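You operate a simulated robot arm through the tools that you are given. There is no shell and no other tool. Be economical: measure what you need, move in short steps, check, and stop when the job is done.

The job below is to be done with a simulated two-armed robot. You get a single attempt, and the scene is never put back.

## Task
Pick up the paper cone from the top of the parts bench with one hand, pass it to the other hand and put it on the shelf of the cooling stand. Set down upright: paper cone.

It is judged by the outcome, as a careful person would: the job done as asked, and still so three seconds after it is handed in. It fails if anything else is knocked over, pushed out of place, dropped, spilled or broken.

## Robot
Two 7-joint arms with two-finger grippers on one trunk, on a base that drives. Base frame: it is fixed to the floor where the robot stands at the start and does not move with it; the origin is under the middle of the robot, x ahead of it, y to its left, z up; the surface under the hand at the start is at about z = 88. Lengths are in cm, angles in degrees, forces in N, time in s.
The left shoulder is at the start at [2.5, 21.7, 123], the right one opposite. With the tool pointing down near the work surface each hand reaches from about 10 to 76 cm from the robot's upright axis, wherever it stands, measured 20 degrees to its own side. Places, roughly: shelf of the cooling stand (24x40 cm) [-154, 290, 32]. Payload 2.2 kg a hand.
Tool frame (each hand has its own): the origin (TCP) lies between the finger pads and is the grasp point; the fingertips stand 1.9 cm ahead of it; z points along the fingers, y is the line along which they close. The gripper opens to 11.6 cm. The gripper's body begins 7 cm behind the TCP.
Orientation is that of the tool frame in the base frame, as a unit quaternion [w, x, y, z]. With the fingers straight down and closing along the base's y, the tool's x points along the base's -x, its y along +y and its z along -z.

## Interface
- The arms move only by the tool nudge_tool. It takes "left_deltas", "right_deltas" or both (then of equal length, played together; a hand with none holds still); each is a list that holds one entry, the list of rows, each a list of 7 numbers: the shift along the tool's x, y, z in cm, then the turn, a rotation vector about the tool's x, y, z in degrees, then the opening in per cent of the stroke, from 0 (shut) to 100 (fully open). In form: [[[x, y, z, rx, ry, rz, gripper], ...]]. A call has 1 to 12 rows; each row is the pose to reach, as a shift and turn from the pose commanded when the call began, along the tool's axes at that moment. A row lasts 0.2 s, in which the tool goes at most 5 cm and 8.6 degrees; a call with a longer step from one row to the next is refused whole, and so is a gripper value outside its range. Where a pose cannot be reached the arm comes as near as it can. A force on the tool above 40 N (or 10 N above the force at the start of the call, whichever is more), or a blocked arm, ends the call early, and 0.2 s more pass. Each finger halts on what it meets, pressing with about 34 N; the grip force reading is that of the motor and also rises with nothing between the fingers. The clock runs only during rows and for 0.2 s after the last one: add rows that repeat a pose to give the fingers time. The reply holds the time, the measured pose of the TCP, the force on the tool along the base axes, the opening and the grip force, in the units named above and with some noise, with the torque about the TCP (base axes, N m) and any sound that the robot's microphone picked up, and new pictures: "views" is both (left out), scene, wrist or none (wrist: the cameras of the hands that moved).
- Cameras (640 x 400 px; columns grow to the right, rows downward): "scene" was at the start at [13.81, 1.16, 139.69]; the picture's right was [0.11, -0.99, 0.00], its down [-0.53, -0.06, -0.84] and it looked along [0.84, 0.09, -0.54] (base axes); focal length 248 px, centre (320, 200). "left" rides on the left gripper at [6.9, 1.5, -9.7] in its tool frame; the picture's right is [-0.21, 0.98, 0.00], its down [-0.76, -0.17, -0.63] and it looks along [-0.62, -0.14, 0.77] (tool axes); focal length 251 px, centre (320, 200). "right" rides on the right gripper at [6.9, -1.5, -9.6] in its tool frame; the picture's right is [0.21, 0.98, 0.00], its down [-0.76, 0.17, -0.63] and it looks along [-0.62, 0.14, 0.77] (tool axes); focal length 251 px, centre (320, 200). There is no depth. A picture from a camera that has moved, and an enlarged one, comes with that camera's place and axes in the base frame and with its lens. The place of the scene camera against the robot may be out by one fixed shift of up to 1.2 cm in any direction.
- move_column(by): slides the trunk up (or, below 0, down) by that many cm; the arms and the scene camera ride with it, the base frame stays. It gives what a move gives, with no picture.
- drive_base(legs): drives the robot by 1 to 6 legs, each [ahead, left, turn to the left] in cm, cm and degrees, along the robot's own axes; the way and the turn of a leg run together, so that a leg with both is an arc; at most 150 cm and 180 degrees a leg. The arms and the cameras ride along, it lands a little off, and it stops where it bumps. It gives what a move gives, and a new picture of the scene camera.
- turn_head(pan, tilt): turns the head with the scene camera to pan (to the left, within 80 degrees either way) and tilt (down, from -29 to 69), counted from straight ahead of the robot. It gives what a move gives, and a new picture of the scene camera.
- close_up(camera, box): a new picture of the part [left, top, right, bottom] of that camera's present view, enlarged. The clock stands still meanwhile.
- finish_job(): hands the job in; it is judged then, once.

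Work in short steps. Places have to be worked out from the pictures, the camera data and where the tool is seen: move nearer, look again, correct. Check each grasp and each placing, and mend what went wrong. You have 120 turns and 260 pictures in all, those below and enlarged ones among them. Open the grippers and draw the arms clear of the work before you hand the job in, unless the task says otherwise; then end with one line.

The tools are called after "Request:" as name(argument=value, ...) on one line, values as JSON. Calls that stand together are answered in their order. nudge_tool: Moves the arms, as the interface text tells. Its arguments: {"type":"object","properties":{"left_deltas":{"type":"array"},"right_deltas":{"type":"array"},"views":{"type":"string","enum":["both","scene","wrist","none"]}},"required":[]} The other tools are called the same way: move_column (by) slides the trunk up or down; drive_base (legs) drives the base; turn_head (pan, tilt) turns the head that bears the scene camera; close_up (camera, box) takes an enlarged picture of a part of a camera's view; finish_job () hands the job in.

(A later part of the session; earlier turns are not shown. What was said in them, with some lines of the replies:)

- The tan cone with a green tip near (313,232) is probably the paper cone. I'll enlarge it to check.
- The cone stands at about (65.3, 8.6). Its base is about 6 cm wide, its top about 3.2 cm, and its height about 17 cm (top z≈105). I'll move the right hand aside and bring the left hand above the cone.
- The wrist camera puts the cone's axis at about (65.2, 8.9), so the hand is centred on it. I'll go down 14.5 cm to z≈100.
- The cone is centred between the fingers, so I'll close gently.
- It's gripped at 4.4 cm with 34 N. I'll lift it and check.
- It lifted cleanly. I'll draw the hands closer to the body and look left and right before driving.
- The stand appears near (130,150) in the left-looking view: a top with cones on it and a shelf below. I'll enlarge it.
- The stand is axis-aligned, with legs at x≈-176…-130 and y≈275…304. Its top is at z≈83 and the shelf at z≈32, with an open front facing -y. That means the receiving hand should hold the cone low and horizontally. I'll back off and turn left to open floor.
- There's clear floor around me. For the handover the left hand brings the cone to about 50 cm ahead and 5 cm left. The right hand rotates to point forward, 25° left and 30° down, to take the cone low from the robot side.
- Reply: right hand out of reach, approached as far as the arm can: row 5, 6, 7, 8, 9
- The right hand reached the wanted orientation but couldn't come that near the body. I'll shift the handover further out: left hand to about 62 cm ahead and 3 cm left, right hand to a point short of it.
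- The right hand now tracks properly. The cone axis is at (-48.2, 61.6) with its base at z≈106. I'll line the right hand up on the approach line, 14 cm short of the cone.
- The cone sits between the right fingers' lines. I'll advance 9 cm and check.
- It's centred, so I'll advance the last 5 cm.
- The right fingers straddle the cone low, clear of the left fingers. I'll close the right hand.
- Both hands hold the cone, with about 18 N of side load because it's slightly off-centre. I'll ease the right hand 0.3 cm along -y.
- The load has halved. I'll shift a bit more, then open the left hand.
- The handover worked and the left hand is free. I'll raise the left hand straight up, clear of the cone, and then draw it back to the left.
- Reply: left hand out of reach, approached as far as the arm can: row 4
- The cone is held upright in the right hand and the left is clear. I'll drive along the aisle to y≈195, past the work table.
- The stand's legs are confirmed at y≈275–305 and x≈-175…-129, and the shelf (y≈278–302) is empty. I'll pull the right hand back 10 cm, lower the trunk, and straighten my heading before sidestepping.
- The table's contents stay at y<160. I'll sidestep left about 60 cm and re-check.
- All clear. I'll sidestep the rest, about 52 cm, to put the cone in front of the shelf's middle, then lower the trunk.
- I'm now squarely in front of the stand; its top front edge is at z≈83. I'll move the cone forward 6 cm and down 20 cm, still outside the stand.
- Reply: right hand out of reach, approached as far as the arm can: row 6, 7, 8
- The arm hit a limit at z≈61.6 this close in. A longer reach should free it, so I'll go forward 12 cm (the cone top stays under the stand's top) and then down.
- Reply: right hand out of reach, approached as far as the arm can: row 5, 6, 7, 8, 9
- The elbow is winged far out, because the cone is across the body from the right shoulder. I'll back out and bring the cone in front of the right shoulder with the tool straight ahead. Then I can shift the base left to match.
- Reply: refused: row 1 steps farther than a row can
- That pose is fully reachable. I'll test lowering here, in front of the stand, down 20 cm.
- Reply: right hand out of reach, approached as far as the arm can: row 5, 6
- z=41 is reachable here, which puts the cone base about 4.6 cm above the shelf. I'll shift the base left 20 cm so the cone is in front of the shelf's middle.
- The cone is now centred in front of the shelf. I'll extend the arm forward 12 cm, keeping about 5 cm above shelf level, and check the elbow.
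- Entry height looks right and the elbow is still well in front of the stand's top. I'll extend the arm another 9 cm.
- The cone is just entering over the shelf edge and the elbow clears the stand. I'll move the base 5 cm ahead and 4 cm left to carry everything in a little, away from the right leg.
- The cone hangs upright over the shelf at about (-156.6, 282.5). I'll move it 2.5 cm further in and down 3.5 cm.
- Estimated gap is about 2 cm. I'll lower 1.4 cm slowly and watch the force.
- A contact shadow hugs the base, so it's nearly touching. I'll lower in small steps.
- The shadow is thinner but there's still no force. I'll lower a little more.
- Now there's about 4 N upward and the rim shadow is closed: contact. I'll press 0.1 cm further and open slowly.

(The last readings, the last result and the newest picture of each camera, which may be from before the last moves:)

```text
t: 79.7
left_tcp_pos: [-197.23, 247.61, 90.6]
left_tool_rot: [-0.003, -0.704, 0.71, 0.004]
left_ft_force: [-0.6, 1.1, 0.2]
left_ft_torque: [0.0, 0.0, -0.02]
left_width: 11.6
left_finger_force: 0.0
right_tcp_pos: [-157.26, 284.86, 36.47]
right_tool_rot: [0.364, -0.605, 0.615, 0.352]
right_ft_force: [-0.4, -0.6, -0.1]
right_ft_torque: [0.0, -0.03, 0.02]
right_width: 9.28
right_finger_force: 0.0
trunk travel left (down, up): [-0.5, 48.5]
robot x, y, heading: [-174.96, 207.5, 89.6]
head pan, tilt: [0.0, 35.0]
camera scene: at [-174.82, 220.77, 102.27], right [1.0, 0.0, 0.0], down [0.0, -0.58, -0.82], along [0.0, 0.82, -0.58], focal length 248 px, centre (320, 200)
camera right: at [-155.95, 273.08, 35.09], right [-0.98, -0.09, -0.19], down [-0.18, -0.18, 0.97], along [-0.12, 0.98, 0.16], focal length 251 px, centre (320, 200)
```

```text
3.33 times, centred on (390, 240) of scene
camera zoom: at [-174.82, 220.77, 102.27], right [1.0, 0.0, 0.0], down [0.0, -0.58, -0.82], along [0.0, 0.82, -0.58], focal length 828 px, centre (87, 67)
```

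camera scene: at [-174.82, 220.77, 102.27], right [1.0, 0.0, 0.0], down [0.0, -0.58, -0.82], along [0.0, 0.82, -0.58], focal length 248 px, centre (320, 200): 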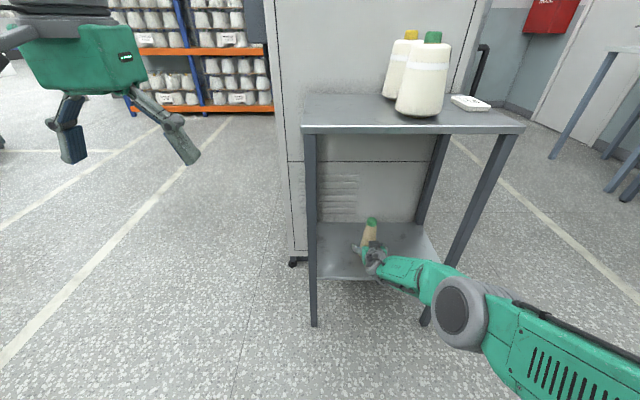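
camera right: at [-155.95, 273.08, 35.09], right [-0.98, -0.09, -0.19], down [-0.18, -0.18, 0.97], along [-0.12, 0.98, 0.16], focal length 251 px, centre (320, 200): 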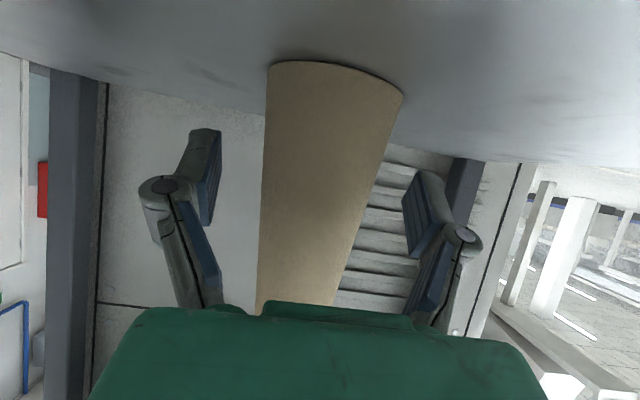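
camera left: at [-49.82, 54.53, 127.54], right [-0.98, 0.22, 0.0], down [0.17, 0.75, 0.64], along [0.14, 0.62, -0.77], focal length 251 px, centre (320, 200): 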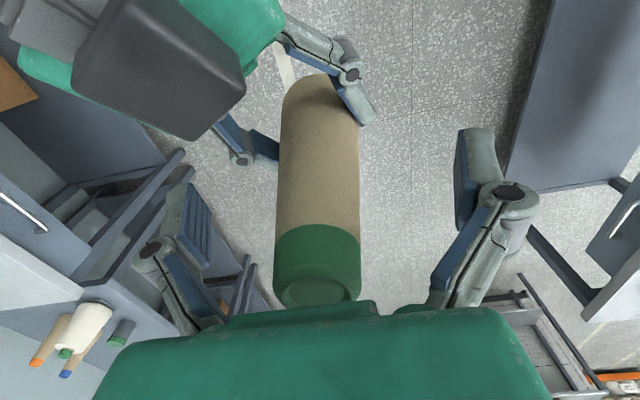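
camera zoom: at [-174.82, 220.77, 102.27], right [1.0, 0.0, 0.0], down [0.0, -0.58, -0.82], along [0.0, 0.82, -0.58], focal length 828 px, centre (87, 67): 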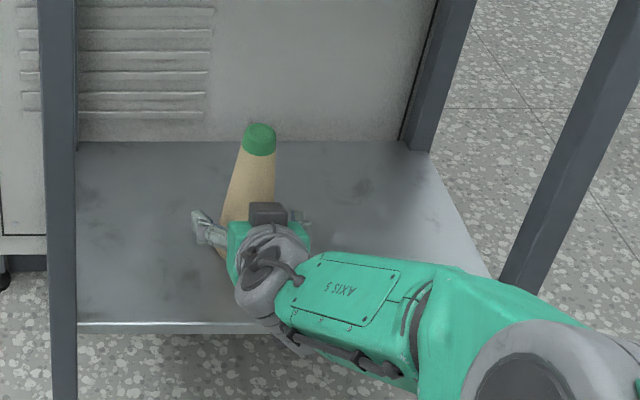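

The cone stands free on the shelf. I'll open fully and withdraw straight back along the fingers.

Request:
nudge_tool(right_deltas=[[[0, 0, 0, 0, 0, 0, 100], [0, 0, 0, 0, 0, 0, 100], [0, 0, -2, 0, 0, 0, 100], [0, 0, -4.5, 0, 0, 0, 100], [0, 0, -7.5, 0, 0, 0, 100], [0, 0, -11, 0, 0, 0, 100], [0, 0, -15, 0, 0, 0, 100], [1, 0, -19, 0, 0, 0, 100], [2, 0, -22, 0, 0, 0, 100], [2, 0, -22, 0, 0, 0, 100]]])

Request:
close_up(camera="scene", box=[310, 180, 470, 300])

```text
t: 81.9
left_tcp_pos: [-197.17, 247.62, 90.71]
left_tool_rot: [-0.002, -0.704, 0.71, 0.005]
left_ft_force: [-0.3, -1.0, 0.5]
left_ft_torque: [-0.02, -0.01, -0.03]
left_width: 11.61
left_finger_force: 0.0
right_tcp_pos: [-157.76, 264.51, 45.63]
right_tool_rot: [0.364, -0.605, 0.615, 0.352]
right_ft_force: [0.3, -0.2, -0.4]
right_ft_torque: [0.0, -0.02, 0.0]
right_width: 11.6
right_finger_force: 0.0
trunk travel left (down, up): [-0.5, 48.5]
robot x, y, heading: [-175.03, 207.6, 89.8]
head pan, tilt: [0.0, 35.0]
camera scene: at [-174.84, 220.73, 102.27], right [1.0, 0.0, 0.0], down [0.0, -0.58, -0.82], along [0.0, 0.82, -0.58], focal length 248 px, centre (320, 200)
camera right: at [-156.32, 252.59, 44.13], right [-0.98, -0.09, -0.19], down [-0.18, -0.18, 0.97], along [-0.12, 0.98, 0.16], focal length 251 px, centre (320, 200)
```

scene: 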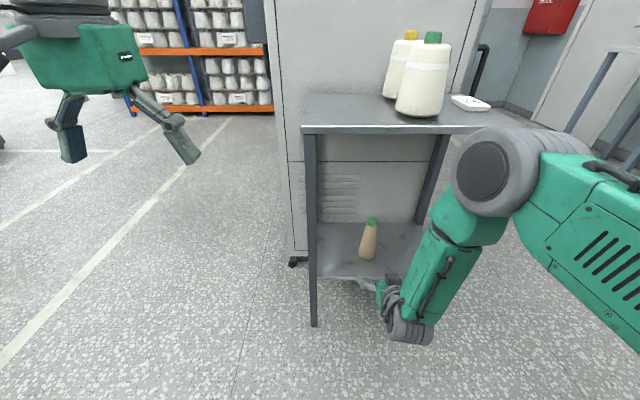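
right: 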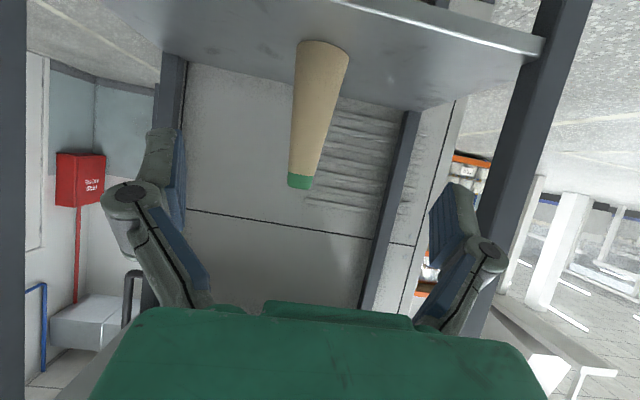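

```text
3.33 times, centred on (390, 240) of scene
camera zoom: at [-174.84, 220.73, 102.27], right [1.0, 0.0, 0.0], down [0.0, -0.58, -0.82], along [0.0, 0.82, -0.58], focal length 828 px, centre (87, 67)
```

zoom: 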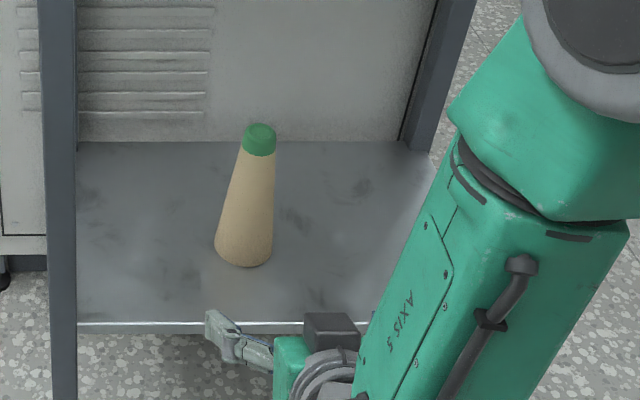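

The cone stands upright on the shelf and both hands are open and outside the stand. I'll back off a few cm and confirm it's stable.

Request:
drive_base(legs=[[-6, 0, 0]])

Request:
close_up(camera="scene", box=[270, 60, 550, 340])

```text
t: 82.9
left_tcp_pos: [-197.22, 241.47, 90.76]
left_tool_rot: [-0.002, -0.703, 0.711, 0.005]
left_ft_force: [-0.4, -0.7, 1.4]
left_ft_torque: [0.02, 0.01, 0.03]
left_width: 11.61
left_finger_force: 0.0
right_tcp_pos: [-157.52, 258.25, 45.59]
right_tool_rot: [0.364, -0.604, 0.614, 0.353]
right_ft_force: [-0.6, -0.7, -0.1]
right_ft_torque: [-0.01, 0.03, -0.01]
right_width: 11.6
right_finger_force: 0.0
trunk travel left (down, up): [-0.5, 48.5]
robot x, y, heading: [-175.38, 201.56, 89.7]
head pan, tilt: [0.0, 35.0]
camera scene: at [-174.84, 214.49, 102.29], right [1.0, -0.01, 0.0], down [0.0, -0.58, -0.82], along [0.0, 0.82, -0.58], focal length 248 px, centre (320, 200)
```

scene: 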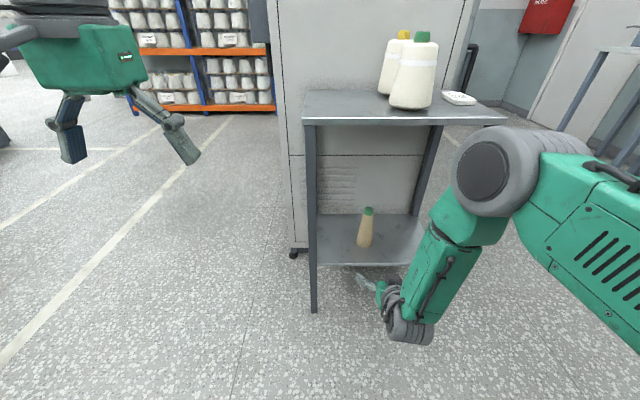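

```text
1.43 times, centred on (410, 200) of scene
camera zoom: at [-174.84, 214.49, 102.29], right [1.0, -0.01, 0.0], down [0.0, -0.58, -0.82], along [0.0, 0.82, -0.58], focal length 355 px, centre (191, 200)
```

zoom: 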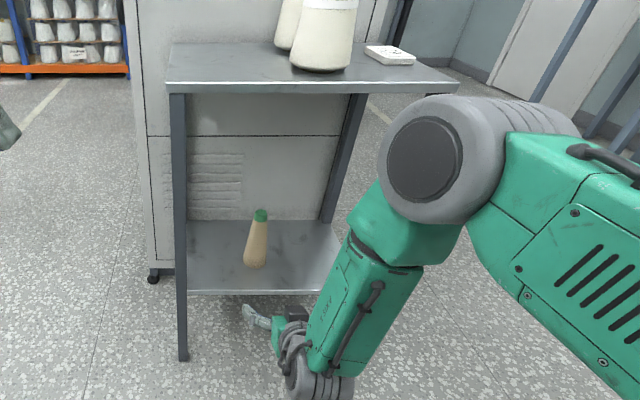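

The cone is stable and upright on the shelf, nothing else has moved, and both grippers are open and clear. I'm handing the job in.

Request:
finish_job()

```text
The job is handed in.
```

The left hand picked the paper cone off the parts bench and passed it to the right hand, which set it upright on the shelf of the cooling stand; I saw nothing else knocked over or moved.
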